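You operate a simulated robot arm through the tools that you are given. There is no shell and no other tool. Be economical: measure what you need, move in short steps, check, and stop when the job is done.

Carry out the task below with a simulated robot arm. There is one attempt and no reset: what you move stays moved.

JOB
Seat the cap of the valve in the press, then lock the press up.
Fine: valve into the DONE tray, empty plate swung back in, red knob to LOCK.
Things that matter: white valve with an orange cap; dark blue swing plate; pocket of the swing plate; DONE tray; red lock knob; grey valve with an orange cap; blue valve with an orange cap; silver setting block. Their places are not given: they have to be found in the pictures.

Only the result counts: the job must be done as asked and must still hold three seconds after the hand-in. Knocking over, shifting, dropping, spilling or breaking anything else fails it. Lids that push on must go on centred and level and be pressed home; caps that screw on are set level and turned clockwise until they are tight.

ROBOT AND FRAMES
A 5-joint arm with a two-finger parallel gripper, fixed in place. Base frame: the origin is at the foot of the arm, x ahead of it, y to its left, z up; the work surface is at about z = 0.006. Units: m, degrees, N and s.
With the tool pointing down near the work surface it reaches from about 0.26 to 0.6 m from the base axis. Its first joint turns from -66.0 to 66.0 degrees. The tool tilts only in the upright plane through the base axis and itself; it spins freely about its own axis. Payload 1.57 kg.
Tool frame: the origin (TCP) lies between the finger pads and is the grasp point; the fingertips stand 0.03 m ahead of it; z points along the fingers, y is the line along which they close. Largest opening 0.08 m; finger width 0.017, thickness 0.012; the body of the gripper, 0.04 by 0.082 m, starts 0.08 m behind the TCP.
Orientation is that of the tool frame in the base frame, as a unit quaternion [w, x, y, z]. With the fingers straight down and closing along the base's y, the tool's x points along the base's -x, its y along +y and its z along -z.

CONTROLS
- The arm moves only by the tool apply_moves. Its argument "plan" is a list that holds one entry, the list of rows, each a list of 6 numbers: the shift along the tool's x, y, z in units of 25 mm (1.0 is 25 mm), then the turn, a rotation vector about the tool's x, y, z in units of 8 degrees (1.0 is 8 degrees). In form: [[[tx, ty, tz, wx, wy, wz], ...]]. A call has 1 to 10 rows; each row shifts and turns the commanded pose from where the row before left it, along the tool's axes as they then stand. "jaw" is the closure in counts, from 0 (fully open) to 255 (shut), set as the call begins (left out, the last holds). A call with a number of a shift or a turn outside -1 to 1 is refused whole. Rows are played at 5 a second. More than 0.05 m and 8.6 degrees between two rows, or a gripper value outside its range, and nothing of the call is played. A pose out of reach is approached as far as the arm can. The call stops where the force on the tool passes 40 N (or 10 N more than at its start, if that is more) or the arm is blocked; 0.2 s more then pass. The fingers move at their own pace (about 0.153 m/s each) and stop on an object; they squeeze with about 40 N. The grip force told is the motor's: it shows also when the fingers shut on nothing. Time passes only in rows, and 0.2 s behind the last, so rows that do not move let the fingers close. It gives the time, the measured TCP pose, the force on the tool (base axes), the opening and the grip force at its end, in the units of the frame above (readings bear some noise).
- Cameras (640 x 400 px; columns grow to the right, rows downward): "scene" is fixed at [0.0218, 0.3767, 0.53]; the picture's right is [-0.86, -0.51, 0.00], its down [-0.27, 0.45, -0.85] and it looks along [0.44, -0.73, -0.52] (base axes); focal length 214 px, centre (320, 200). "wrist" rides on the gripper at [0.072, -0.007, -0.122] in the tool frame; the picture's right is [0.09, 1.00, 0.00], its down [-0.84, 0.08, -0.54] and it looks along [-0.54, 0.05, 0.84] (tool axes); focal length 238 px, centre (320, 200).
- capture(camera): a new picture of that camera. No time passes.
- pixel_to_xyz(camera, pixels): for up to 12 pixels [column, row] of the newest picture of that camera ("zoom" is the newest enlarged one), the place [x, y, z] in the base frame of the surface seen there, good to about 0.002 m, but the place of the scene camera against the robot may be out by one fixed shift of up to 0.012 m in any direction. No time passes.
- close_up(camera, box): a new picture of the part [left, top, right, bottom] of that camera's present view, enlarged. No time passes.
- finish_job(): hands the job in; it is judged then, once.

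Keep the steps short. Do not move on a guess: measure, check each grasp and each placing, and mend mistakes. In all there are 80 turns and 54 pictures (those below and enlarged ones count). Leave the gripper open and the arm clear of the work at the hand-in unless told otherwise, and finish with a single line.

The tools are called after "Emit:" as a command line: name --argument value ..., lists and objects as JSON in quotes. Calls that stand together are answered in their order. apply_moves: Moves the arm, as the interface text tells. Its arguments: {"type":"object","properties":{"plan":{"type":"array"},"jaw":{"type":"number"}},"required":["plan"]} The other tools are called the same way: capture (camera) takes a picture; pixel_to_xyz (camera, pixels) gives the place of the surface under pixels of a picture; close_up (camera, box) takes an enlarged picture of a part of a camera's view; finish_job () hands the job in.

At the start:

```text
time_s: 0.0
eef_pos: [0.2697, -0.0713, 0.4801]
tcp_rot: [0.0, 0.0, 1.0, -0.001]
ft_force: [0.4, -0.9, -0.3]
width: 0.0802
grip_force: 0.1
```

scene: 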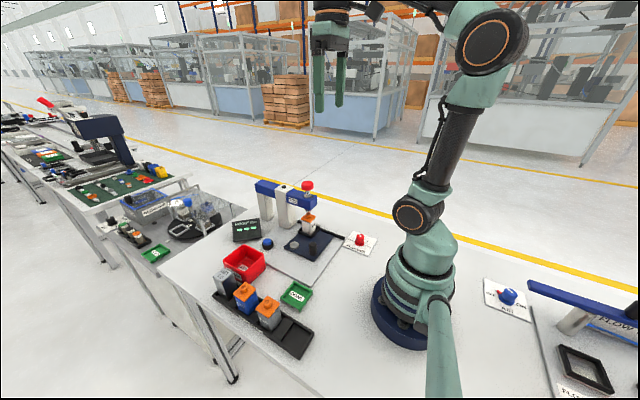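
wrist: 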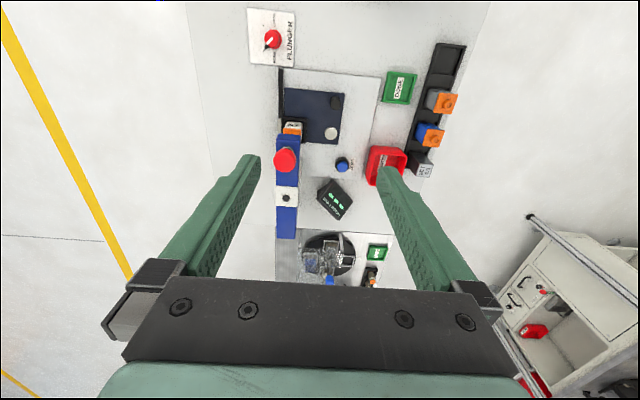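

I see a press (blue arch) with a white valve on the dark blue swing plate, a red knob on a card, the DONE tray and a rack of valves. I'll enlarge these areas first.

Emit:
close_up --camera "scene" --box '[220, 165, 400, 290]'

Emit:
close_up --camera "wrist" --box '[230, 0, 480, 160]'

Emit:
close_up --camera "wrist" --box '[250, 80, 450, 240]'

```text
3.20 times, centred on (310, 228) of scene
```

zoom: 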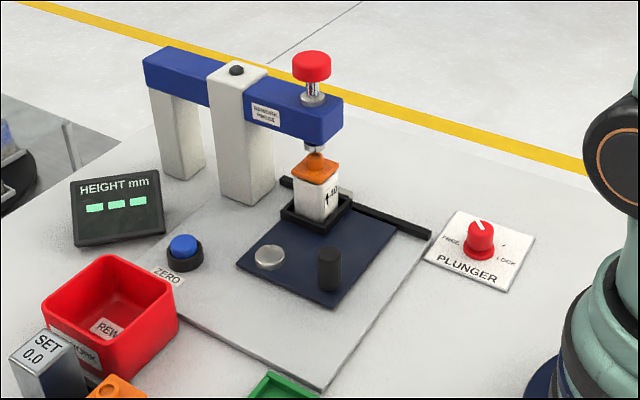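

```text
2.50 times, centred on (355, 80) of wrist
```

zoom: 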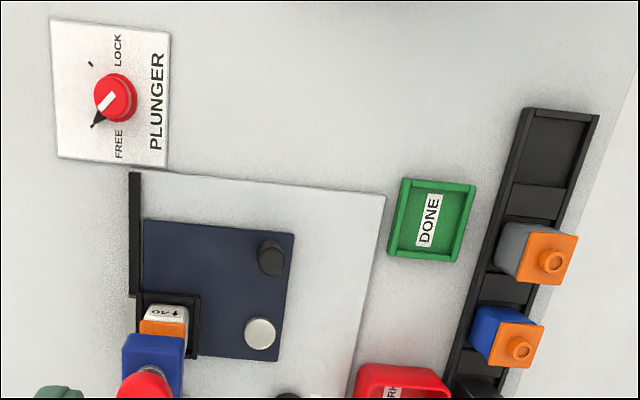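

```text
2.50 times, centred on (350, 160) of wrist
```

zoom: 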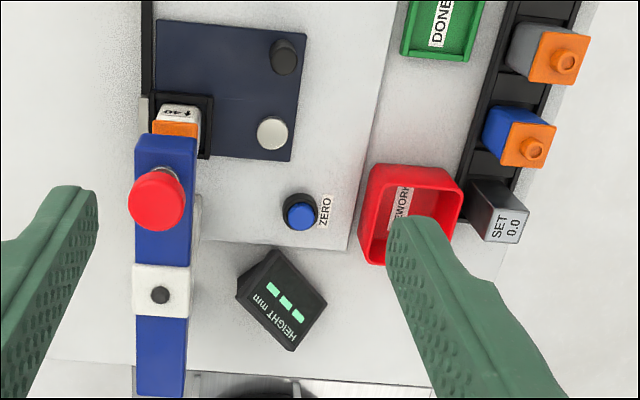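

Now measuring the main objects in the wrist picture (pixels taken from the first wrist view).

Emit:
pixel_to_xyz --camera "wrist" --pixels '[[285, 158], [290, 131], [296, 124], [336, 101], [331, 134], [272, 39], [400, 87], [342, 164], [281, 75], [288, 90], [345, 97], [339, 142]]'

Emit:
pixel_to_xyz --camera "scene" --pixels '[[307, 184], [308, 214], [308, 228], [312, 241], [295, 245], [360, 238], [296, 294], [271, 243], [287, 245], [312, 261], [344, 233], [300, 226]]'

Emit:
close_up --camera "scene" --box '[270, 175, 350, 265]'

```text
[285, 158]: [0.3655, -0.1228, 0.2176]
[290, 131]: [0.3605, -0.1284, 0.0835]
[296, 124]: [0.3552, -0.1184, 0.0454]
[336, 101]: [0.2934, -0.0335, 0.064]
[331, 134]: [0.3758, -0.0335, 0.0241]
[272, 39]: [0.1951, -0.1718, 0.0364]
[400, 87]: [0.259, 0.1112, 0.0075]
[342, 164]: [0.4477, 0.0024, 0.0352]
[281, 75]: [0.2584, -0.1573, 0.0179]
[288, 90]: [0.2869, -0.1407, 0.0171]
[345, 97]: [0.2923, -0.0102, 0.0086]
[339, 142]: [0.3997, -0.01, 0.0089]
```

```text
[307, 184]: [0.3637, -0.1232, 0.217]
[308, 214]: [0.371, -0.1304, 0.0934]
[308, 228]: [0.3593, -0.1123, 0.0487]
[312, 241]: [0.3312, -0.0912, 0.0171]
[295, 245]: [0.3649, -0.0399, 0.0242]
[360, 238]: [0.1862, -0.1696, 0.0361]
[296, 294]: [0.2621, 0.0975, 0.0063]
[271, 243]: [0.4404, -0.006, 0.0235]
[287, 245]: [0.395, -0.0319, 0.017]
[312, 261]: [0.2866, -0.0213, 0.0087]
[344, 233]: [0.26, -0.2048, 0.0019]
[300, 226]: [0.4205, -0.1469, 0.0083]
```

```text
4.44 times, centred on (310, 220) of scene
```

zoom: 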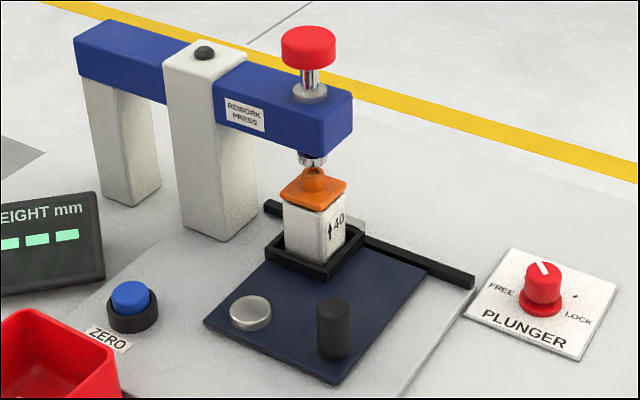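

Readings: red plunger button top near (0.365, -0.123, 0.217), plate pivot (silver disc) near (0.376, -0.034), black post handle near (0.293, -0.034), knob near (0.195, -0.172). The bar at y≈-0.157 is the stop, so the plate should swing out towards the robot. Next I shut the fingers and go above the button, then look.

Emit:
apply_moves --plan '[[[-0.95, -0.52, 0.9, 0, 0, 0], [-0.95, -0.52, 0.9, 0, 0, 0], [-0.95, -0.52, 0.9, 0, 0, 0], [-0.95, -0.52, 0.9, 0, 0, 0], [0, 0, 0.9, 0, 0, 0], [0, 0, 0.9, 0, 0, 0], [0, 0, 0.9, 0, 0, 0], [0, 0, 0.9, 0, 0, 0], [0, 0, 0, 0, 0, 0]]]' --jaw 255

Emit:
capture --camera "wrist"

Emit:
close_up --camera "scene" --box '[220, 120, 400, 260]'

```text
time_s: 2.0
eef_pos: [0.3663, -0.125, 0.2986]
tcp_rot: [0.0, 0.0, 1.0, 0.0]
ft_force: [0.0, 0.1, 0.3]
width: 0.0
grip_force: 21.1
```

```text
47 pictures are left
```

wrist: 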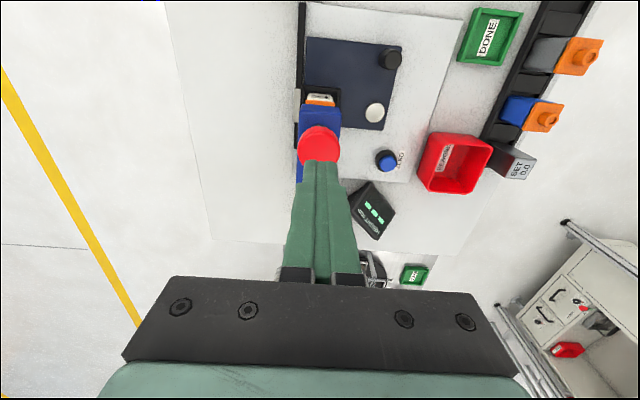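

```text
2.86 times, centred on (310, 190) of scene
```

zoom: 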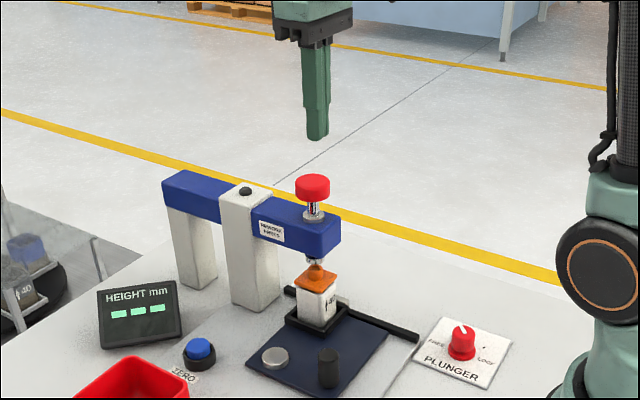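

Button top centre is at about wrist (318,140). I measure it and the valve, knob and post again from this closer view.

Emit:
pixel_to_xyz --camera "wrist" --pixels '[[319, 140], [303, 143], [335, 143], [319, 129], [389, 59], [376, 112], [320, 97], [308, 40], [403, 48], [383, 130]]'

```text
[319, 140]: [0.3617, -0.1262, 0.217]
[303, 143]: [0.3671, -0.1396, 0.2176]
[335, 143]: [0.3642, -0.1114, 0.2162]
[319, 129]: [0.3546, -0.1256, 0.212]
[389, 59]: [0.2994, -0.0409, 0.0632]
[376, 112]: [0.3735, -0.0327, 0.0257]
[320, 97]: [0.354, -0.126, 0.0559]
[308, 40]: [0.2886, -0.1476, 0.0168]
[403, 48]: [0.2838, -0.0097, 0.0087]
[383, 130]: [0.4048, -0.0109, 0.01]
```

Button centre ≈ (0.366, -0.125); the fingers are over it. I lower to just above, then press in small rows.

Emit:
apply_moves --plan '[[[0, 0, 0.9, 0, 0, 0], [0, 0, 0.8, 0, 0, 0], [0, 0, 0.2, 0, 0, 0], [0, 0, 0.2, 0, 0, 0], [0, 0, 0.2, 0, 0, 0], [0, 0, 0.2, 0, 0, 0], [0, 0, 0.2, 0, 0, 0], [0, 0, 0.2, 0, 0, 0]]]'

Emit:
close_up --camera "scene" --box '[250, 160, 370, 260]'

```text
time_s: 3.9
eef_pos: [0.3648, -0.1246, 0.2311]
tcp_rot: [0.0, 0.0, 1.0, -0.001]
ft_force: [-3.6, 1.0, 7.2]
width: 0.0
grip_force: 21.6
stopped in row 8: the force on the tool passed its limit (the readings are from after the stop); the commanded pose is now the measured one
```

```text
4.00 times, centred on (310, 210) of scene
```

zoom: 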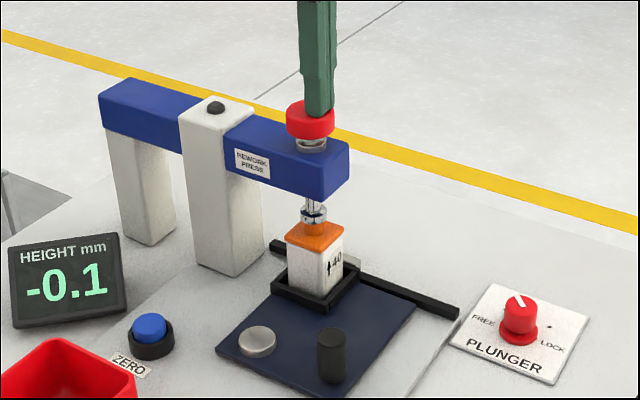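

The plunger went down about 16 mm, the cap looks level and the gauge reads -0.1 mm. I press once more to see whether it is at a hard stop.

Emit:
apply_moves --plan '[[[0, 0, 0.1, 0, 0, 0], [0, 0, 0.1, 0, 0, 0], [0, 0, 0.1, 0, 0, 0], [0, 0, 0.1, 0, 0, 0]]]'

Emit:
close_up --camera "scene" --box '[250, 160, 370, 260]'

```text
time_s: 4.4
eef_pos: [0.365, -0.1236, 0.2302]
tcp_rot: [0.002, 0.0, 1.0, -0.002]
ft_force: [-3.5, 0.9, 7.2]
width: 0.0
grip_force: 21.2
stopped in row 2: the force on the tool passed its limit (the readings are from after the stop); the commanded pose is now the measured one
```

```text
4.00 times, centred on (310, 210) of scene
```

zoom: 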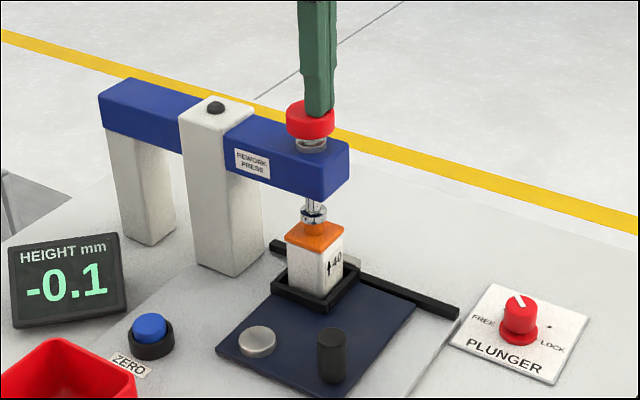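

It is at a hard stop and the reading is the same. The cap is home. I raise the tool and check the plunger comes back up.

Emit:
apply_moves --plan '[[[0, 0, -0.3, 0, 0, 0], [0, 0, -0.7, 0, 0, 0], [0, 0, -1, 0, 0, 0], [0, 0, -1, 0, 0, 0], [0, 0, -0.5, 0, 0, 0]]]'

Emit:
close_up --camera "scene" --box '[250, 160, 370, 260]'

```text
time_s: 5.6
eef_pos: [0.3631, -0.1247, 0.3195]
tcp_rot: [0.002, 0.0, 1.0, -0.001]
ft_force: [1.5, 0.3, 0.1]
width: 0.0
grip_force: 22.1
```

```text
4.00 times, centred on (310, 210) of scene
```

zoom: 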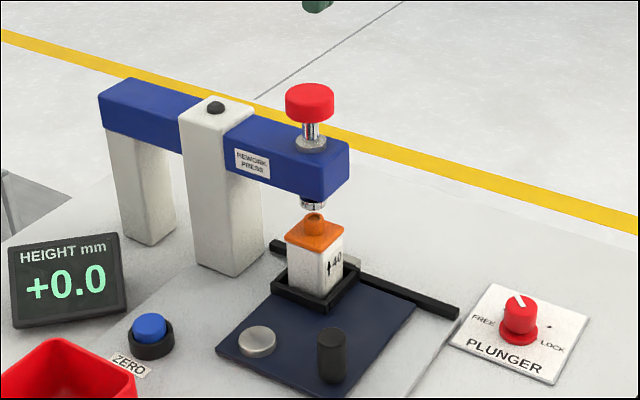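

The plunger is back up, cap flat, gauge +0.0. Now I open the fingers and go above the black post handle to measure it well.

Emit:
apply_moves --plan '[[[0.67, 0.88, 0, 0, 0, 0], [0.67, 0.88, 0, 0, 0, 0], [0.67, 0.88, 0.8, 0, 0, 0], [0.67, 0.88, 1, 0, 0, 0], [0, 0, 1, 0, 0, 0], [0, 0, 1, 0, 0, 0], [0, 0, 0.6, 0, 0, 0]]]' --jaw 0

Emit:
capture --camera "wrist"

```text
time_s: 7.2
eef_pos: [0.2973, -0.0355, 0.2068]
tcp_rot: [0.002, -0.001, 1.0, -0.001]
ft_force: [-0.7, 0.9, -0.8]
width: 0.0798
grip_force: 0.0
```

```text
42 pictures are left
```

wrist: 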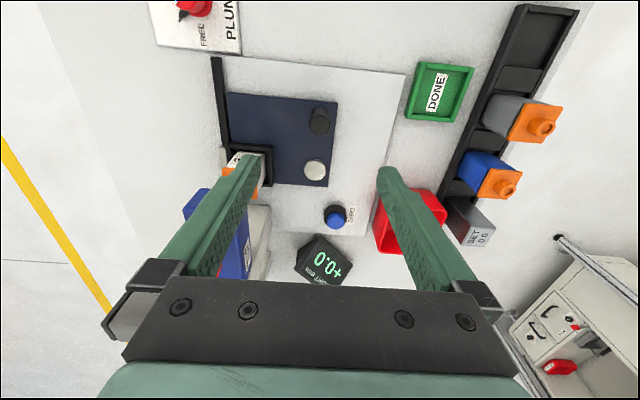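

Emit:
close_up --camera "wrist" --box '[200, 40, 360, 240]'

Emit:
pixel_to_xyz --camera "wrist" --pixels '[[321, 122], [312, 122], [330, 122], [321, 114], [314, 170], [304, 170], [325, 170], [230, 95], [336, 103], [327, 186], [272, 184], [440, 92]]'

```text
2.00 times, centred on (280, 140) of wrist
```

zoom: 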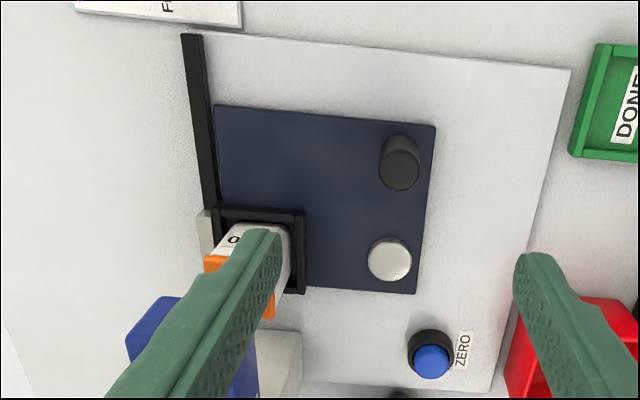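

```text
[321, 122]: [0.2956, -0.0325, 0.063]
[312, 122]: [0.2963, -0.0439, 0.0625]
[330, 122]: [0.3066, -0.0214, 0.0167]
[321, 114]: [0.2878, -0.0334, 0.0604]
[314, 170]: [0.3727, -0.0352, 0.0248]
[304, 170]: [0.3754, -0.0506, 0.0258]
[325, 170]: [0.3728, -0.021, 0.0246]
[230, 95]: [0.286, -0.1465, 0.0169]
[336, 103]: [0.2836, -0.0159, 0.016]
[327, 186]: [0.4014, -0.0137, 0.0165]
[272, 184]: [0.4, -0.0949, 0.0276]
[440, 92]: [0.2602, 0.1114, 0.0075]
```

Plate spans x 0.284–0.402, y -0.147…-0.014; pivot (0.374, -0.036), post (0.296, -0.034), so a radius of 0.078. I lower the open fingers around the post and close.

Emit:
apply_moves --plan '[[[0.05, 0.06, 1, 0, 0, 0], [0, 0, 1, 0, 0, 0], [0, 0, 1, 0, 0, 0], [0, 0, 1, 0, 0, 0], [0, 0, 1, 0, 0, 0], [0, 0, 0.5, 0, 0, 0], [0, 0, 0.5, 0, 0, 0]]]'

Emit:
apply_moves --plan '[[[0, 0, 0, 0, 0, 0], [0, 0, 0, 0, 0, 0], [0, 0, 0, 0, 0, 0]]]' --jaw 255

Emit:
capture --camera "wrist"

```text
time_s: 8.8
eef_pos: [0.2967, -0.0344, 0.0567]
tcp_rot: [0.002, 0.0, 1.0, 0.0]
ft_force: [-0.1, -0.3, 0.4]
width: 0.08
grip_force: 0.1
```

```text
time_s: 9.6
eef_pos: [0.296, -0.0356, 0.0577]
tcp_rot: [0.002, 0.0, 1.0, 0.0]
ft_force: [4.8, 8.5, -10.5]
width: 0.0236
grip_force: 35.8
```

```text
40 pictures are left
```

wrist: 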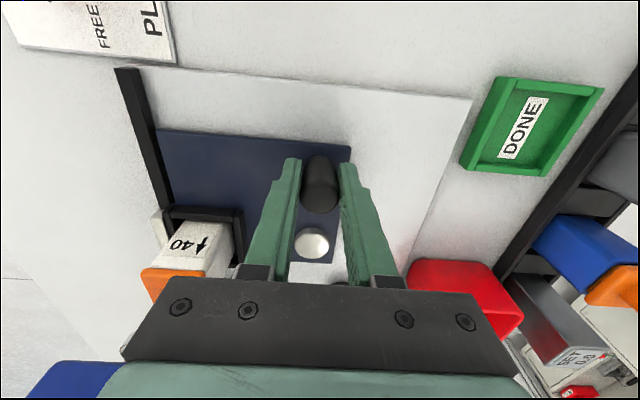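

The post is held (opening 23.6 mm). I swing it out slowly along the circle in 4-degree rows.

Emit:
apply_moves --plan '[[[-0.008, 0.218, 0, 0, 0, 0.5], [-0.008, 0.218, 0, 0, 0, 0.5], [-0.008, 0.218, 0, 0, 0, 0.5], [-0.008, 0.218, 0, 0, 0, 0.5], [-0.008, 0.218, 0, 0, 0, 0.5]]]'

Emit:
capture --camera "wrist"

```text
time_s: 10.8
eef_pos: [0.3025, -0.008, 0.057]
tcp_rot: [0.002, 0.175, 0.985, 0.001]
ft_force: [-4.7, -0.4, 16.4]
width: 0.0234
grip_force: 36.1
```

```text
39 pictures are left
```

wrist: 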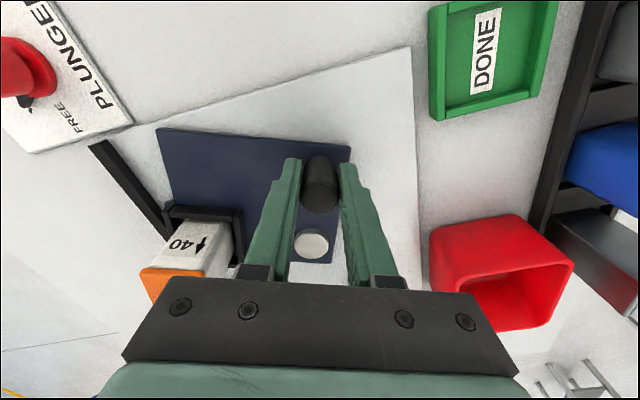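

The plate swings with the hand and the valve stands upright. I continue.

Emit:
apply_moves --plan '[[[-0.008, 0.218, 0, 0, 0, 0.5], [-0.008, 0.218, 0, 0, 0, 0.5], [-0.008, 0.218, 0, 0, 0, 0.5], [-0.008, 0.218, 0, 0, 0, 0.5], [-0.008, 0.218, 0, 0, 0, 0.5], [-0.008, 0.218, 0, 0, 0, 0.5], [-0.008, 0.218, 0, 0, 0, 0.5], [-0.008, 0.218, 0, 0, 0, 0.5]]]'

Emit:
close_up --camera "scene" --box '[230, 165, 390, 290]'

```text
time_s: 12.6
eef_pos: [0.3272, 0.026, 0.0584]
tcp_rot: [-0.001, 0.439, 0.898, -0.001]
ft_force: [-4.3, 1.7, -14.6]
width: 0.0236
grip_force: 36.0
```

```text
3.20 times, centred on (310, 228) of scene
```

zoom: 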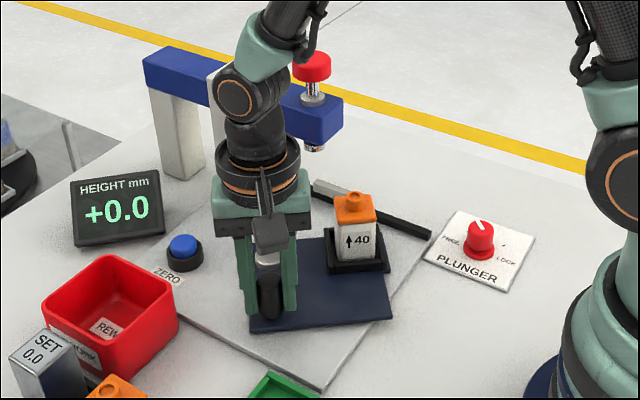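

About 52° out, valve is upright and clear of the plunger. I swing another 32° to give the gripper room from the press.

Emit:
apply_moves --plan '[[[-0.008, 0.218, 0, 0, 0, 0.5], [-0.008, 0.218, 0, 0, 0, 0.5], [-0.008, 0.218, 0, 0, 0, 0.5], [-0.008, 0.218, 0, 0, 0, 0.5], [-0.008, 0.218, 0, 0, 0, 0.5], [-0.008, 0.218, 0, 0, 0, 0.5], [-0.008, 0.218, 0, 0, 0, 0.5], [-0.008, 0.218, 0, 0, 0, 0.5]]]'

Emit:
close_up --camera "scene" --box '[230, 165, 390, 290]'

```text
time_s: 14.4
eef_pos: [0.3662, 0.0444, 0.0567]
tcp_rot: [0.001, 0.67, 0.743, 0.0]
ft_force: [2.6, -2.1, -19.5]
width: 0.0242
grip_force: 36.1
```

```text
3.20 times, centred on (310, 228) of scene
```

zoom: 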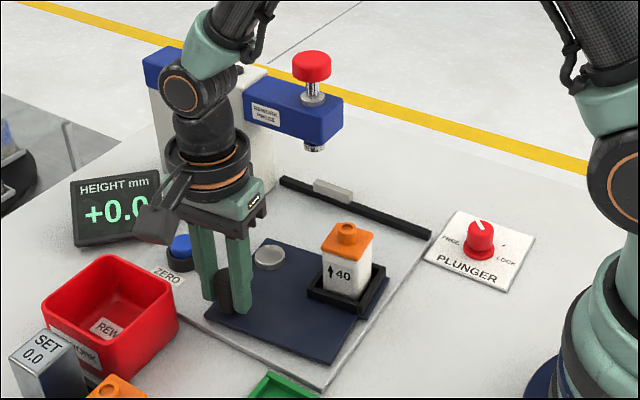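

At 84°, the valve is well clear. I release the post and raise straight up.

Emit:
apply_moves --plan '[[[0, 0, 0, 0, 0, 0], [0, 0, 0, 0, 0, 0], [0, 0, -0.4, 0, 0, 0], [0, 0, -1, 0, 0, 0], [0, 0, -1, 0, 0, 0], [0, 0, -1, 0, 0, 0], [0, 0, -1, 0, 0, 0], [0, 0, -1, 0, 0, 0]]]' --jaw 0

Emit:
capture --camera "scene"

Emit:
close_up --camera "scene" --box '[280, 205, 350, 265]'

Emit:
capture --camera "wrist"

```text
time_s: 16.2
eef_pos: [0.3662, 0.0424, 0.1931]
tcp_rot: [0.001, 0.669, 0.743, 0.001]
ft_force: [0.7, 0.2, -0.6]
width: 0.0799
grip_force: 0.1
```

```text
36 pictures are left
```

scene: 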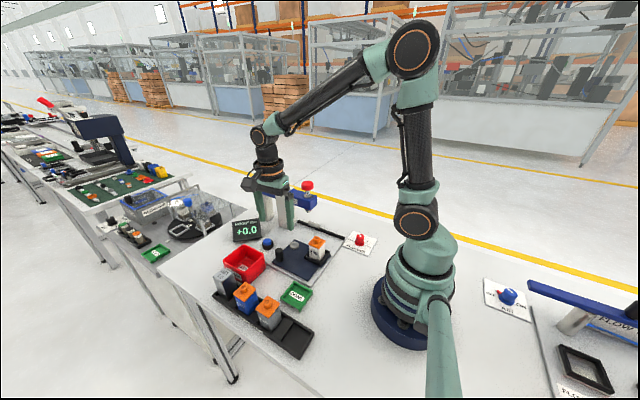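

```text
6.67 times, centred on (315, 235) of scene
```

zoom: 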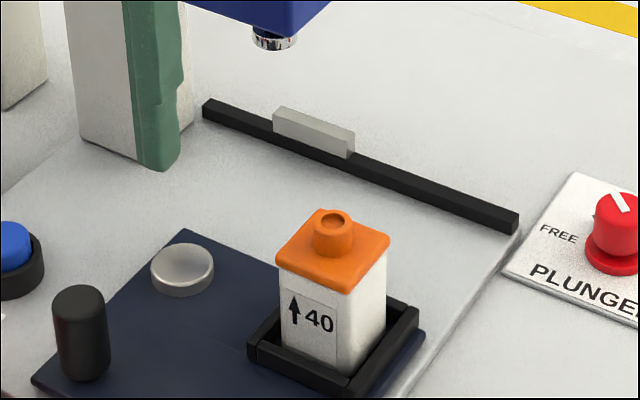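

```text
34 pictures are left
```

wrist: 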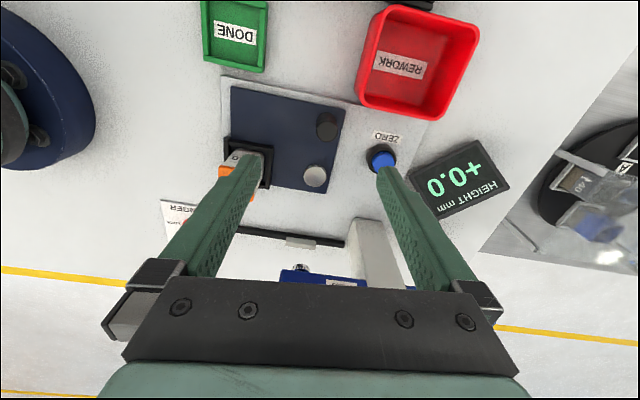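

The cap sits flat. I measure the cap corners, body and pocket in the zoom-like scene view and the tray in the scene and wrist views.

Emit:
pixel_to_xyz --camera "zoom" --pixels '[[281, 254], [320, 218], [383, 241], [346, 288], [333, 216], [346, 362], [280, 340], [382, 325], [265, 350], [345, 380], [84, 292], [182, 258]]'

Emit:
pixel_to_xyz --camera "wrist" --pixels '[[236, 35], [205, 60], [264, 70], [257, 5], [325, 128], [314, 176], [240, 155], [258, 158]]'

Emit:
pixel_to_xyz --camera "scene" --pixels '[[296, 295], [281, 299], [297, 282], [313, 290], [301, 309], [316, 238]]'

```text
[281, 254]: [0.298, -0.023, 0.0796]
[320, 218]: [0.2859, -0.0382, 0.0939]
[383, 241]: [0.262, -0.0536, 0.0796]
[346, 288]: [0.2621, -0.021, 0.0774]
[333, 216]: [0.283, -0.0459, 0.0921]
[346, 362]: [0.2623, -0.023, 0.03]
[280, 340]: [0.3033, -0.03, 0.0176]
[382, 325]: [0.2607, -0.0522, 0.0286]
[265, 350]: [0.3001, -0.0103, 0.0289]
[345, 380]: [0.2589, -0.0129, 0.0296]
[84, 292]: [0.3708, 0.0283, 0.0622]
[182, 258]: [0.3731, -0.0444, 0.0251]
```

```text
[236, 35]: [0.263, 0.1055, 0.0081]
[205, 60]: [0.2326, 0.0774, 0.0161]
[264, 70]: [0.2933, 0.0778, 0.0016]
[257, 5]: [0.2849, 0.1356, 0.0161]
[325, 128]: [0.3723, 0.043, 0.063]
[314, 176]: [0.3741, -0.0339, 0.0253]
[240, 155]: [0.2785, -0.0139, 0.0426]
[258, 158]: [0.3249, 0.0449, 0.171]
```

```text
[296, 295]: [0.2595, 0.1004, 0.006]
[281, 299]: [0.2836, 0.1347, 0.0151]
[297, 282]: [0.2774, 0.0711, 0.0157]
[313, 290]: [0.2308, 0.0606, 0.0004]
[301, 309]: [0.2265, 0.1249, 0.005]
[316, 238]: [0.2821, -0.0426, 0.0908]
```

Valve nub is at about (0.285, -0.037) (scene view appears shifted by about -0.008 in y), cap top z≈0.08, pocket walls z≈0.029; the tray floor is near (0.262, 0.107, 0.008). I go above the valve with the same yaw and check with the wrist camera.

Emit:
apply_moves --plan '[[[-0.705, -0.8875, 0, 0, 0, 0], [-0.705, -0.8875, 0, 0, 0, 0], [-0.705, -0.8875, 0, 0, 0, 0], [-0.705, -0.8875, 0, 0, 0, 0], [0, 0, 0, 0, 0, 0]]]'

Emit:
capture --camera "wrist"

```text
time_s: 17.4
eef_pos: [0.2845, -0.0354, 0.1912]
tcp_rot: [0.001, 0.669, 0.743, 0.001]
ft_force: [-0.1, -0.7, 0.1]
width: 0.0799
grip_force: 0.0
```

```text
33 pictures are left
```

wrist: 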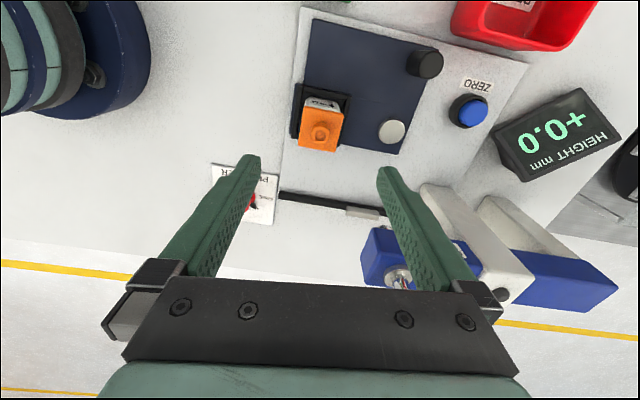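

Emit:
close_up --camera "wrist" --box '[270, 70, 370, 170]'

Emit:
pixel_to_xyz --camera "wrist" --pixels '[[320, 132], [303, 107], [345, 115], [336, 150], [299, 146], [323, 102]]'

```text
4.00 times, centred on (320, 120) of wrist
```

zoom: 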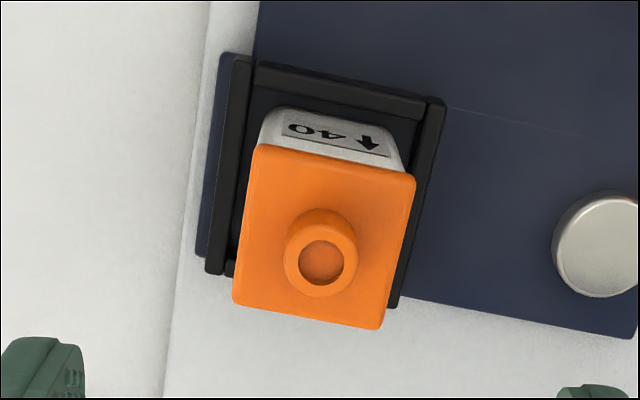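

```text
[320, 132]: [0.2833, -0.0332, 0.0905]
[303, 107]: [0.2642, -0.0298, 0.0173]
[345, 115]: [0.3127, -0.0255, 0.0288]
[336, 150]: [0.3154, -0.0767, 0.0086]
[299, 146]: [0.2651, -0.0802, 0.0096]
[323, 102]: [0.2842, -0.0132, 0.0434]
```

I measure the cap's corners in the zoom to get its exact centre and turn.

Emit:
pixel_to_xyz --camera "zoom" --pixels '[[270, 160], [402, 182], [374, 318], [243, 294], [321, 252], [336, 163], [390, 255], [250, 225], [310, 309], [270, 75], [425, 100]]'

```text
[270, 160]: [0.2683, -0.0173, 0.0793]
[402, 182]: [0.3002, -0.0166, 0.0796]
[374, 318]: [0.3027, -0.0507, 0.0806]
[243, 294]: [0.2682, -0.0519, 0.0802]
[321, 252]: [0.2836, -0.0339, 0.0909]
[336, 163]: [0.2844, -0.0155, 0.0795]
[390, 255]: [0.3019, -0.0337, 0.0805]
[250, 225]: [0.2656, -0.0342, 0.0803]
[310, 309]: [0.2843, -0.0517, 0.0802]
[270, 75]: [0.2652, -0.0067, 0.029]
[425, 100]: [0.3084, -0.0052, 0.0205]
```

Cap centre (0.2845, -0.034), edges about 1.5° off base x; the tool is at 6°, so I turn +4.5° while lowering to z≈0.064.

Emit:
apply_moves --plan '[[[0.055, 0, 0.9, 0, 0, 0.56], [0, 0, 0.9, 0, 0, 0], [0, 0, 0.9, 0, 0, 0], [0, 0, 0.9, 0, 0, 0], [0, 0, 0.75, 0, 0, 0], [0, 0, 0.74, 0, 0, 0], [0, 0, 0, 0, 0, 0]]]'

Emit:
close_up --camera "scene" --box '[270, 190, 370, 270]'

```text
time_s: 19.0
eef_pos: [0.2866, -0.0336, 0.0644]
tcp_rot: [0.002, 0.697, 0.717, 0.002]
ft_force: [-0.7, -0.1, 0.1]
width: 0.0801
grip_force: 0.1
```

```text
5.00 times, centred on (320, 230) of scene
```

zoom: 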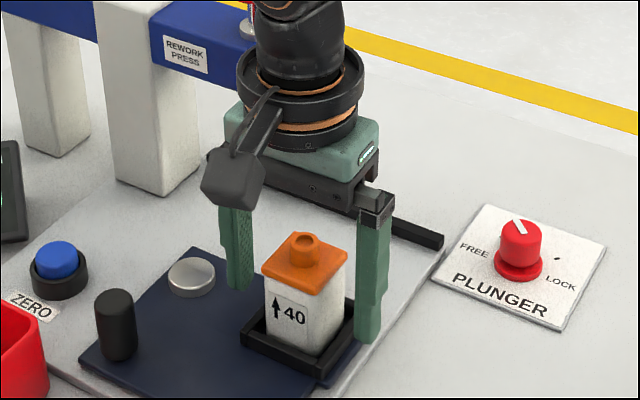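

The valve stands between the fingers. I correct 2 mm and close.

Emit:
apply_moves --plan '[[[0, -0.07, 0, 0, 0, 0], [0, 0, 0, 0, 0, 0], [0, 0, 0, 0, 0, 0], [0, 0, 0, 0, 0, 0]]]' --jaw 255

Emit:
close_up --camera "scene" --box '[270, 190, 370, 270]'

```text
time_s: 20.0
eef_pos: [0.2836, -0.0335, 0.0656]
tcp_rot: [0.001, 0.698, 0.717, 0.001]
ft_force: [0.4, 0.3, -0.2]
width: 0.0396
grip_force: 40.2
```

```text
5.00 times, centred on (320, 230) of scene
```

zoom: 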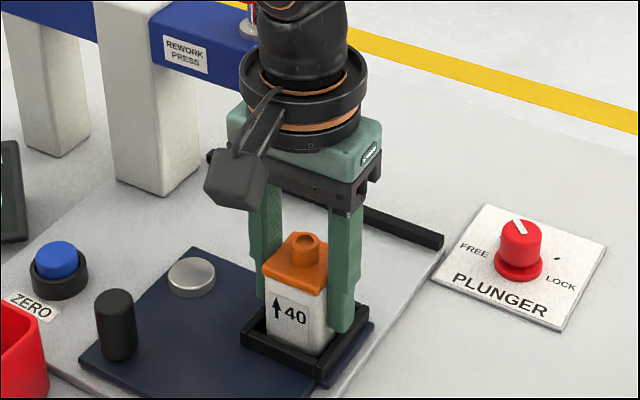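

Gripped at 39.6 mm. I lift straight up slowly.

Emit:
apply_moves --plan '[[[0, 0, -0.2, 0, 0, 0], [0, 0, -0.3, 0, 0, 0], [0, 0, -0.5, 0, 0, 0], [0, 0, -0.6, 0, 0, 0], [0, 0, -0.6, 0, 0, 0], [0, 0, -0.6, 0, 0, 0], [0, 0, -0.6, 0, 0, 0]]]'

Emit:
close_up --camera "scene" --box '[260, 170, 370, 270]'

Emit:
capture --camera "wrist"

```text
time_s: 21.6
eef_pos: [0.2842, -0.0358, 0.1483]
tcp_rot: [0.001, 0.698, 0.717, 0.001]
ft_force: [0.6, -0.3, -2.2]
width: 0.0396
grip_force: 40.3
```

```text
4.00 times, centred on (315, 220) of scene
```

zoom: 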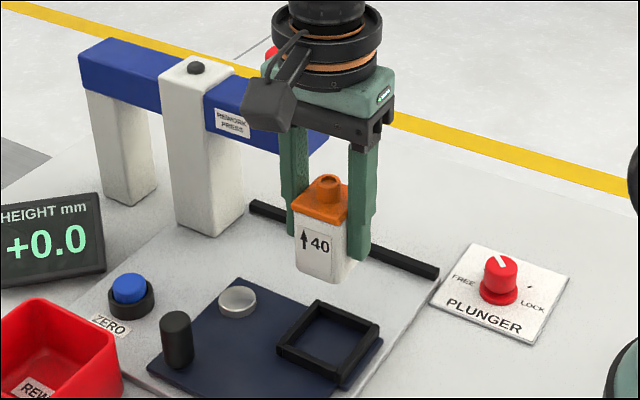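

```text
28 pictures are left
```

wrist: 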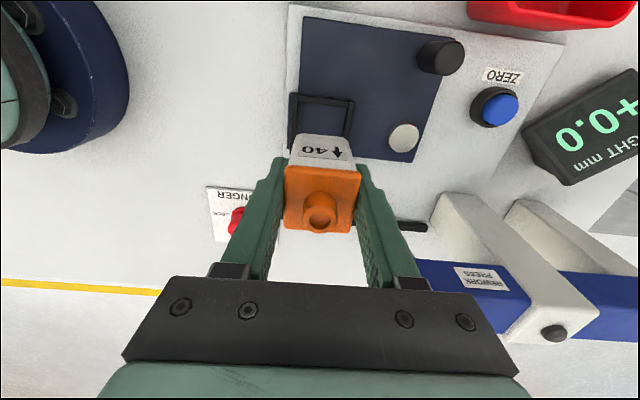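

The valve hangs upright. I measure the DONE tray corners in an enlarged scene view, together with the post and pivot to work out the scene shift.

Emit:
close_up --camera "scene" --box '[260, 230, 340, 320]'

```text
4.44 times, centred on (300, 275) of scene
```

zoom: 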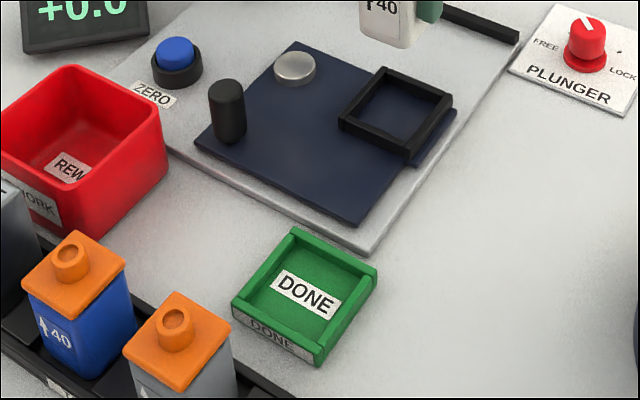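

Emit:
pixel_to_xyz --camera "zoom" --pixels '[[294, 232], [376, 270], [317, 355], [234, 304], [302, 296], [252, 303], [312, 335], [355, 280], [300, 250], [228, 85], [295, 67], [388, 46]]'

```text
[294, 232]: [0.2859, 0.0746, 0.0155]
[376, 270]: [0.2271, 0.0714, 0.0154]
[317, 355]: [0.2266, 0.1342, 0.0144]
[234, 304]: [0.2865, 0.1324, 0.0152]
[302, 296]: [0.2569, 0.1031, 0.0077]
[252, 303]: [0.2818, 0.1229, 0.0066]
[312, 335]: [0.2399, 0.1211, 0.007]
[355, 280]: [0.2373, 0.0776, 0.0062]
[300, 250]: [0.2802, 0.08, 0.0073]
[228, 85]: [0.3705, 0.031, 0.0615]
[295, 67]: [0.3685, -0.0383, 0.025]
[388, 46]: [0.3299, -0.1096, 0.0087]
```

Tray centre (scene) is (0.2565, 0.103); with the shift seen on post, pivot and tray corner (about +0.005, +0.006) it is ≈ (0.262, 0.109). I carry the valve there and lower to just above, then check.

Emit:
apply_moves --plan '[[[0.97, -0.12, 0, 0, 0, 0], [0.97, -0.12, 0, 0, 0, 0], [0.97, -0.12, 0, 0, 0, 0], [0.97, -0.12, 0, 0, 0, 0], [0.97, -0.12, 0, 0, 0, 0], [0.97, -0.13, 0, 0, 0, 0], [0, 0, 0.9, 0, 0, 0.19], [0, 0, 0.9, 0, 0, 0], [0, 0, 0.8, 0, 0, 0], [0, 0, 0, 0, 0, 0]]]'

Emit:
close_up --camera "scene" --box '[250, 230, 340, 320]'

Emit:
capture --camera "wrist"

```text
time_s: 23.8
eef_pos: [0.2612, 0.1105, 0.0847]
tcp_rot: [0.0, 0.707, 0.707, 0.001]
ft_force: [0.3, 0.9, -1.4]
width: 0.0395
grip_force: 40.1
```

```text
4.44 times, centred on (295, 275) of scene
```

zoom: 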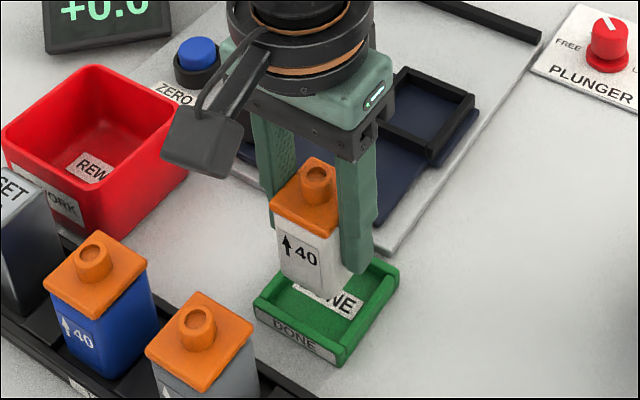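

```text
25 pictures are left
```

wrist: 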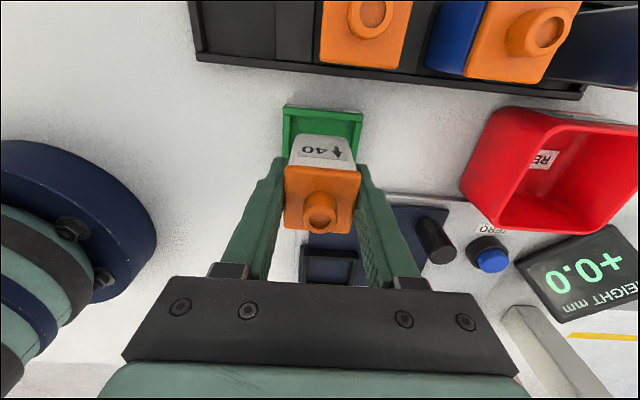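

Emit:
pixel_to_xyz --camera "wrist" --pixels '[[286, 107], [361, 112], [288, 150], [358, 140], [293, 116], [354, 121], [287, 175], [320, 110], [320, 139]]'

Emit:
close_up --camera "wrist" --box '[260, 90, 390, 240]'

```text
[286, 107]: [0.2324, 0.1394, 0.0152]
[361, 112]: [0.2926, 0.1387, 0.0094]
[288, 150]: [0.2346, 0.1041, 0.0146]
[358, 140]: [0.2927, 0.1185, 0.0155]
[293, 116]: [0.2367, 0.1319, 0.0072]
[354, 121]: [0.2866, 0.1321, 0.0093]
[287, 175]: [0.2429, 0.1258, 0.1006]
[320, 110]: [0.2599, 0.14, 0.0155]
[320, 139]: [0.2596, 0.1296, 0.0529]
```

```text
2.67 times, centred on (325, 165) of wrist
```

zoom: 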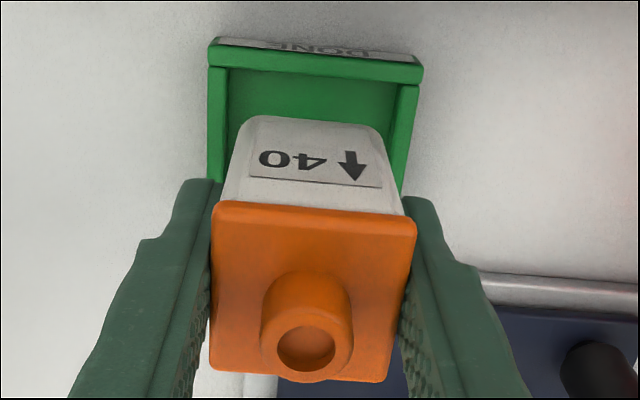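

Tray outer spans x 0.2324–0.293, centre ≈ (0.2626, 0.109); the valve is 1–2 mm off. I correct and lower in small rows.

Emit:
apply_moves --plan '[[[-0.08, 0.05, 0.3, 0, 0, 0], [0, 0, 0.3, 0, 0, 0], [0, 0, 0.2, 0, 0, 0], [0, 0, 0.15, 0, 0, 0], [0, 0, 0.1, 0, 0, 0], [0, 0, 0, 0, 0, 0]]]'

Emit:
close_up --camera "scene" --box '[260, 250, 330, 320]'

```text
time_s: 25.2
eef_pos: [0.264, 0.109, 0.0571]
tcp_rot: [0.0, 0.707, 0.708, 0.001]
ft_force: [0.7, 0.3, -2.0]
width: 0.0393
grip_force: 40.1
```

```text
5.71 times, centred on (295, 285) of scene
```

zoom: 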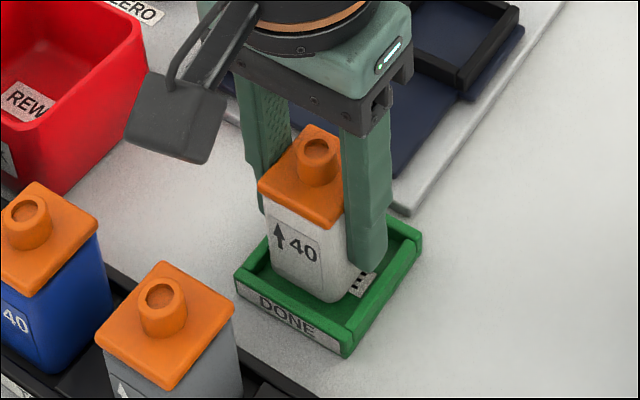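

No contact yet (force is just the weight). I lower 1 mm at a time.

Emit:
apply_moves --plan '[[[0, 0, 0.04, 0, 0, 0], [0, 0, 0.04, 0, 0, 0], [0, 0, 0, 0, 0, 0]]]'

```text
time_s: 26.0
eef_pos: [0.2657, 0.1089, 0.0565]
tcp_rot: [0.001, 0.707, 0.707, 0.001]
ft_force: [-0.5, 0.0, -2.1]
width: 0.0396
grip_force: 40.0
```

Emit:
apply_moves --plan '[[[0, 0, 0.04, 0, 0, 0], [0, 0, 0.04, 0, 0, 0], [0, 0, 0, 0, 0, 0]]]'

Emit:
close_up --camera "scene" --box '[275, 260, 325, 320]'

```text
time_s: 26.8
eef_pos: [0.2636, 0.1099, 0.0542]
tcp_rot: [0.0, 0.707, 0.707, 0.001]
ft_force: [-0.5, 0.3, -1.5]
width: 0.0398
grip_force: 39.8
```

```text
6.67 times, centred on (300, 290) of scene
```

zoom: 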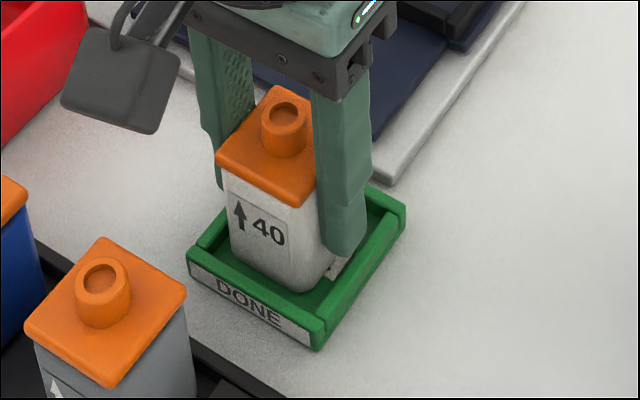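

Emit:
pixel_to_xyz --camera "zoom" --pixels '[[308, 289], [236, 256], [300, 293], [332, 262], [255, 268]]'

Emit:
apply_moves --plan '[[[0, 0, 0.04, 0, 0, 0], [0, 0, 0.04, 0, 0, 0], [0, 0, 0, 0, 0, 0]]]'

```text
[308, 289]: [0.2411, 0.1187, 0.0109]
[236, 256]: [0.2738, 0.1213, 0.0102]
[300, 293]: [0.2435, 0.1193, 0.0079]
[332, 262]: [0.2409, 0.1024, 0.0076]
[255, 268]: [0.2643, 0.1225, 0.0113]
```

```text
time_s: 27.6
eef_pos: [0.2641, 0.1094, 0.0536]
tcp_rot: [0.0, 0.707, 0.707, 0.002]
ft_force: [-4.8, -2.6, 29.5]
width: 0.0394
grip_force: 40.2
```

Contact (29 N up): the valve stands on the tray floor. I ease up 1 mm, then open.

Emit:
apply_moves --plan '[[[0, 0, -0.04, 0, 0, 0], [0, 0, 0, 0, 0, 0]]]'

Emit:
apply_moves --plan '[[[0, 0, 0, 0, 0, 0], [0, 0, 0, 0, 0, 0], [0, 0, -0.3, 0, 0, 0], [0, 0, -0.9, 0, 0, 0], [0, 0, -1, 0, 0, 0], [0, 0, -1, 0, 0, 0], [0, 0, -1, 0, 0, 0], [0, 0, -1, 0, 0, 0]]]' --jaw 0

Emit:
close_up --camera "scene" --box '[250, 220, 350, 320]'

Emit:
capture --camera "wrist"

```text
time_s: 28.2
eef_pos: [0.2629, 0.1086, 0.0543]
tcp_rot: [0.0, 0.707, 0.707, 0.0]
ft_force: [-0.3, 0.6, -1.9]
width: 0.0396
grip_force: 40.0
```

```text
time_s: 30.0
eef_pos: [0.2637, 0.107, 0.1847]
tcp_rot: [0.0, 0.707, 0.707, 0.0]
ft_force: [-0.4, 0.2, -0.3]
width: 0.08
grip_force: 0.1
```

```text
4.00 times, centred on (300, 270) of scene
```

zoom: 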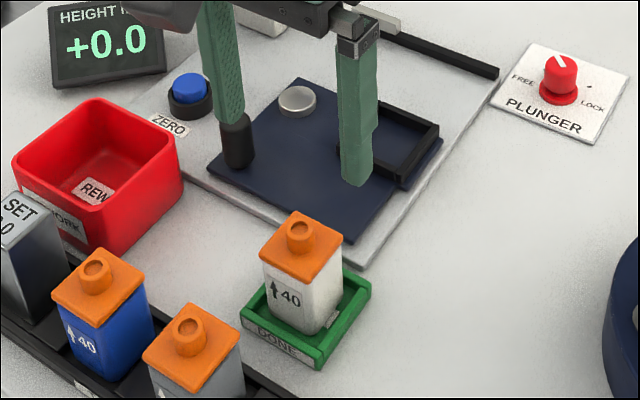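

```text
20 pictures are left
```

wrist: 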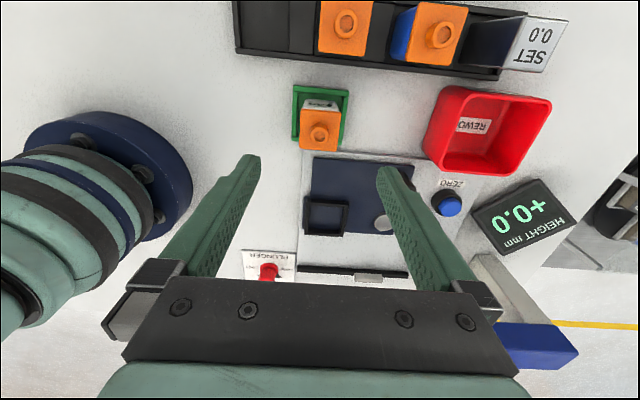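

The valve stands upright in the DONE tray. Now I go back above the post at about (0.372, 0.043).

Emit:
apply_moves --plan '[[[0, 0.87, 0, 0, 0, 0], [-0.64, 0.87, 0, 0, 0, 0], [-0.64, 0.87, 0, 0, 0, 0], [-0.64, 0.87, 0, 0, 0, 0], [-0.64, 0.87, 0, 0, 0, 0], [0, 0, 0, 0, 0, 0]]]'

Emit:
capture --camera "wrist"

```text
time_s: 31.4
eef_pos: [0.3745, 0.0437, 0.1839]
tcp_rot: [0.001, 0.707, 0.707, 0.001]
ft_force: [1.4, -0.1, 0.2]
width: 0.08
grip_force: 0.1
```

```text
19 pictures are left
```

wrist: 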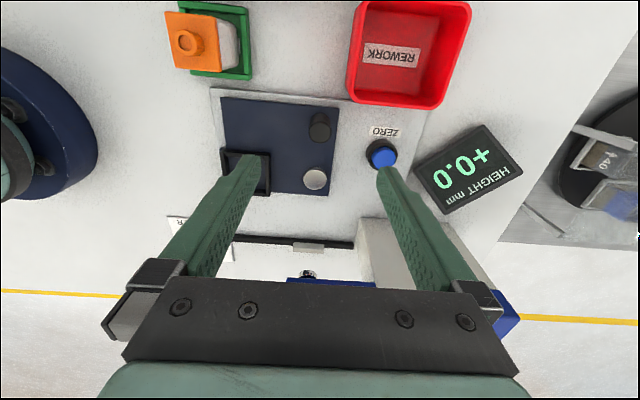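

Emit:
pixel_to_xyz --camera "wrist" --pixels '[[319, 131], [311, 131], [326, 131], [315, 180], [225, 98], [340, 106], [380, 152], [330, 192]]'

```text
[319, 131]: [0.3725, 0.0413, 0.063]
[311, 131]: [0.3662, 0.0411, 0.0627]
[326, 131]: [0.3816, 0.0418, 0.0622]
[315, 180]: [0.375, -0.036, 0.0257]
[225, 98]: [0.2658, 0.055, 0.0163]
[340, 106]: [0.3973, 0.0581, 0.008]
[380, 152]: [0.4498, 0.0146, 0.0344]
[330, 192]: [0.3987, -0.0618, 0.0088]
```

Post at (0.3735, 0.042). I lower around it and close.

Emit:
apply_moves --plan '[[[-0.07, -0.03, 0.9, 0, 0, 0], [0, 0, 0.9, 0, 0, 0], [0, 0, 0.9, 0, 0, 0], [0, 0, 0.9, 0, 0, 0], [0, 0, 0.8, 0, 0, 0], [0, 0, 0.7, 0, 0, 0], [0, 0, 0, 0, 0, 0]]]'

Emit:
apply_moves --plan '[[[0, 0, 0, 0, 0, 0], [0, 0, 0, 0, 0, 0], [0, 0, 0, 0, 0, 0]]]' --jaw 255

```text
time_s: 33.0
eef_pos: [0.3729, 0.0417, 0.0562]
tcp_rot: [0.0, 0.707, 0.707, 0.002]
ft_force: [-0.8, 0.3, 0.3]
width: 0.0799
grip_force: 0.1
```

```text
time_s: 33.8
eef_pos: [0.3725, 0.0429, 0.0554]
tcp_rot: [0.001, 0.707, 0.707, 0.002]
ft_force: [3.5, 1.8, -2.5]
width: 0.0236
grip_force: 35.6
```

The post is held. I swing back in with the reversed arc.

Emit:
apply_moves --plan '[[[-0.008, -0.218, 0, 0, 0, -0.5], [-0.008, -0.218, 0, 0, 0, -0.5], [-0.008, -0.218, 0, 0, 0, -0.5], [-0.008, -0.218, 0, 0, 0, -0.5], [-0.008, -0.218, 0, 0, 0, -0.5], [-0.008, -0.218, 0, 0, 0, -0.5], [-0.008, -0.218, 0, 0, 0, -0.5], [-0.008, -0.218, 0, 0, 0, -0.5], [-0.008, -0.218, 0, 0, 0, -0.5], [-0.008, -0.218, 0, 0, 0, -0.5]]]'

Emit:
apply_moves --plan '[[[-0.008, -0.218, 0, 0, 0, -0.5], [-0.008, -0.218, 0, 0, 0, -0.5], [-0.008, -0.218, 0, 0, 0, -0.5], [-0.008, -0.218, 0, 0, 0, -0.5], [-0.008, -0.218, 0, 0, 0, -0.5], [-0.008, -0.218, 0, 0, 0, -0.5], [-0.008, -0.218, 0, 0, 0, -0.5], [-0.008, -0.218, 0, 0, 0, -0.5], [-0.008, -0.218, 0, 0, 0, -0.5], [-0.008, -0.218, 0, 0, 0, -0.5]]]'

Emit:
capture --camera "wrist"

```text
time_s: 36.0
eef_pos: [0.3224, 0.0244, 0.0565]
tcp_rot: [0.003, 0.422, 0.907, 0.001]
ft_force: [12.9, -14.0, -16.9]
width: 0.024
grip_force: 35.5
```

```text
time_s: 38.2
eef_pos: [0.2948, -0.0225, 0.056]
tcp_rot: [0.004, 0.086, 0.996, -0.001]
ft_force: [18.6, -3.6, -1.9]
width: 0.0235
grip_force: 36.1
```

```text
18 pictures are left
```

wrist: 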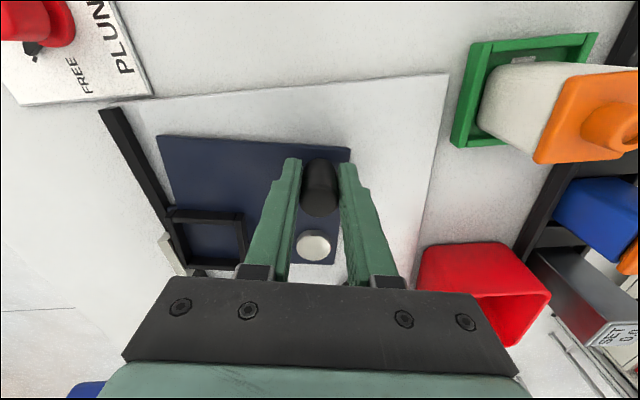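

About 10° remain; there is a sideways pull of 18 N toward the pivot, so I ease the hand slightly that way and finish the arc with smaller rows to the stop.

Emit:
apply_moves --plan '[[[-0.06, -0.14, 0, 0, 0, -0.35], [-0.01, -0.14, 0, 0, 0, -0.35], [-0.01, -0.14, 0, 0, 0, -0.35], [0, -0.05, 0, 0, 0, -0.1], [0, -0.05, 0, 0, 0, 0], [0, -0.05, 0, 0, 0, 0]]]'

Emit:
capture --camera "wrist"

```text
time_s: 39.7
eef_pos: [0.2945, -0.0355, 0.0561]
tcp_rot: [0.002, 0.004, 1.0, 0.0]
ft_force: [1.2, 5.9, -0.8]
width: 0.0236
grip_force: 36.3
stopped in row 6: the force on the tool passed its limit (the readings are from after the stop); the commanded pose is now the measured one
```

```text
17 pictures are left
```

wrist: 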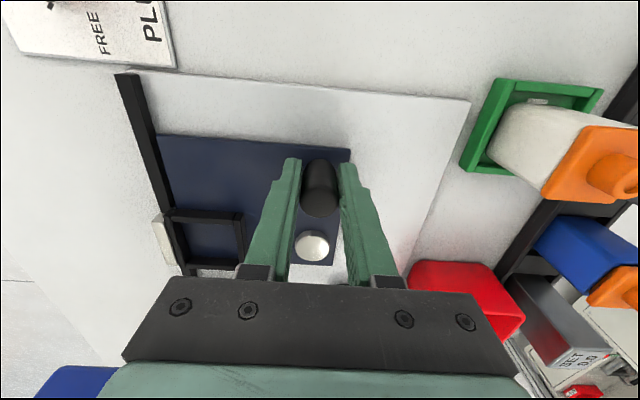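

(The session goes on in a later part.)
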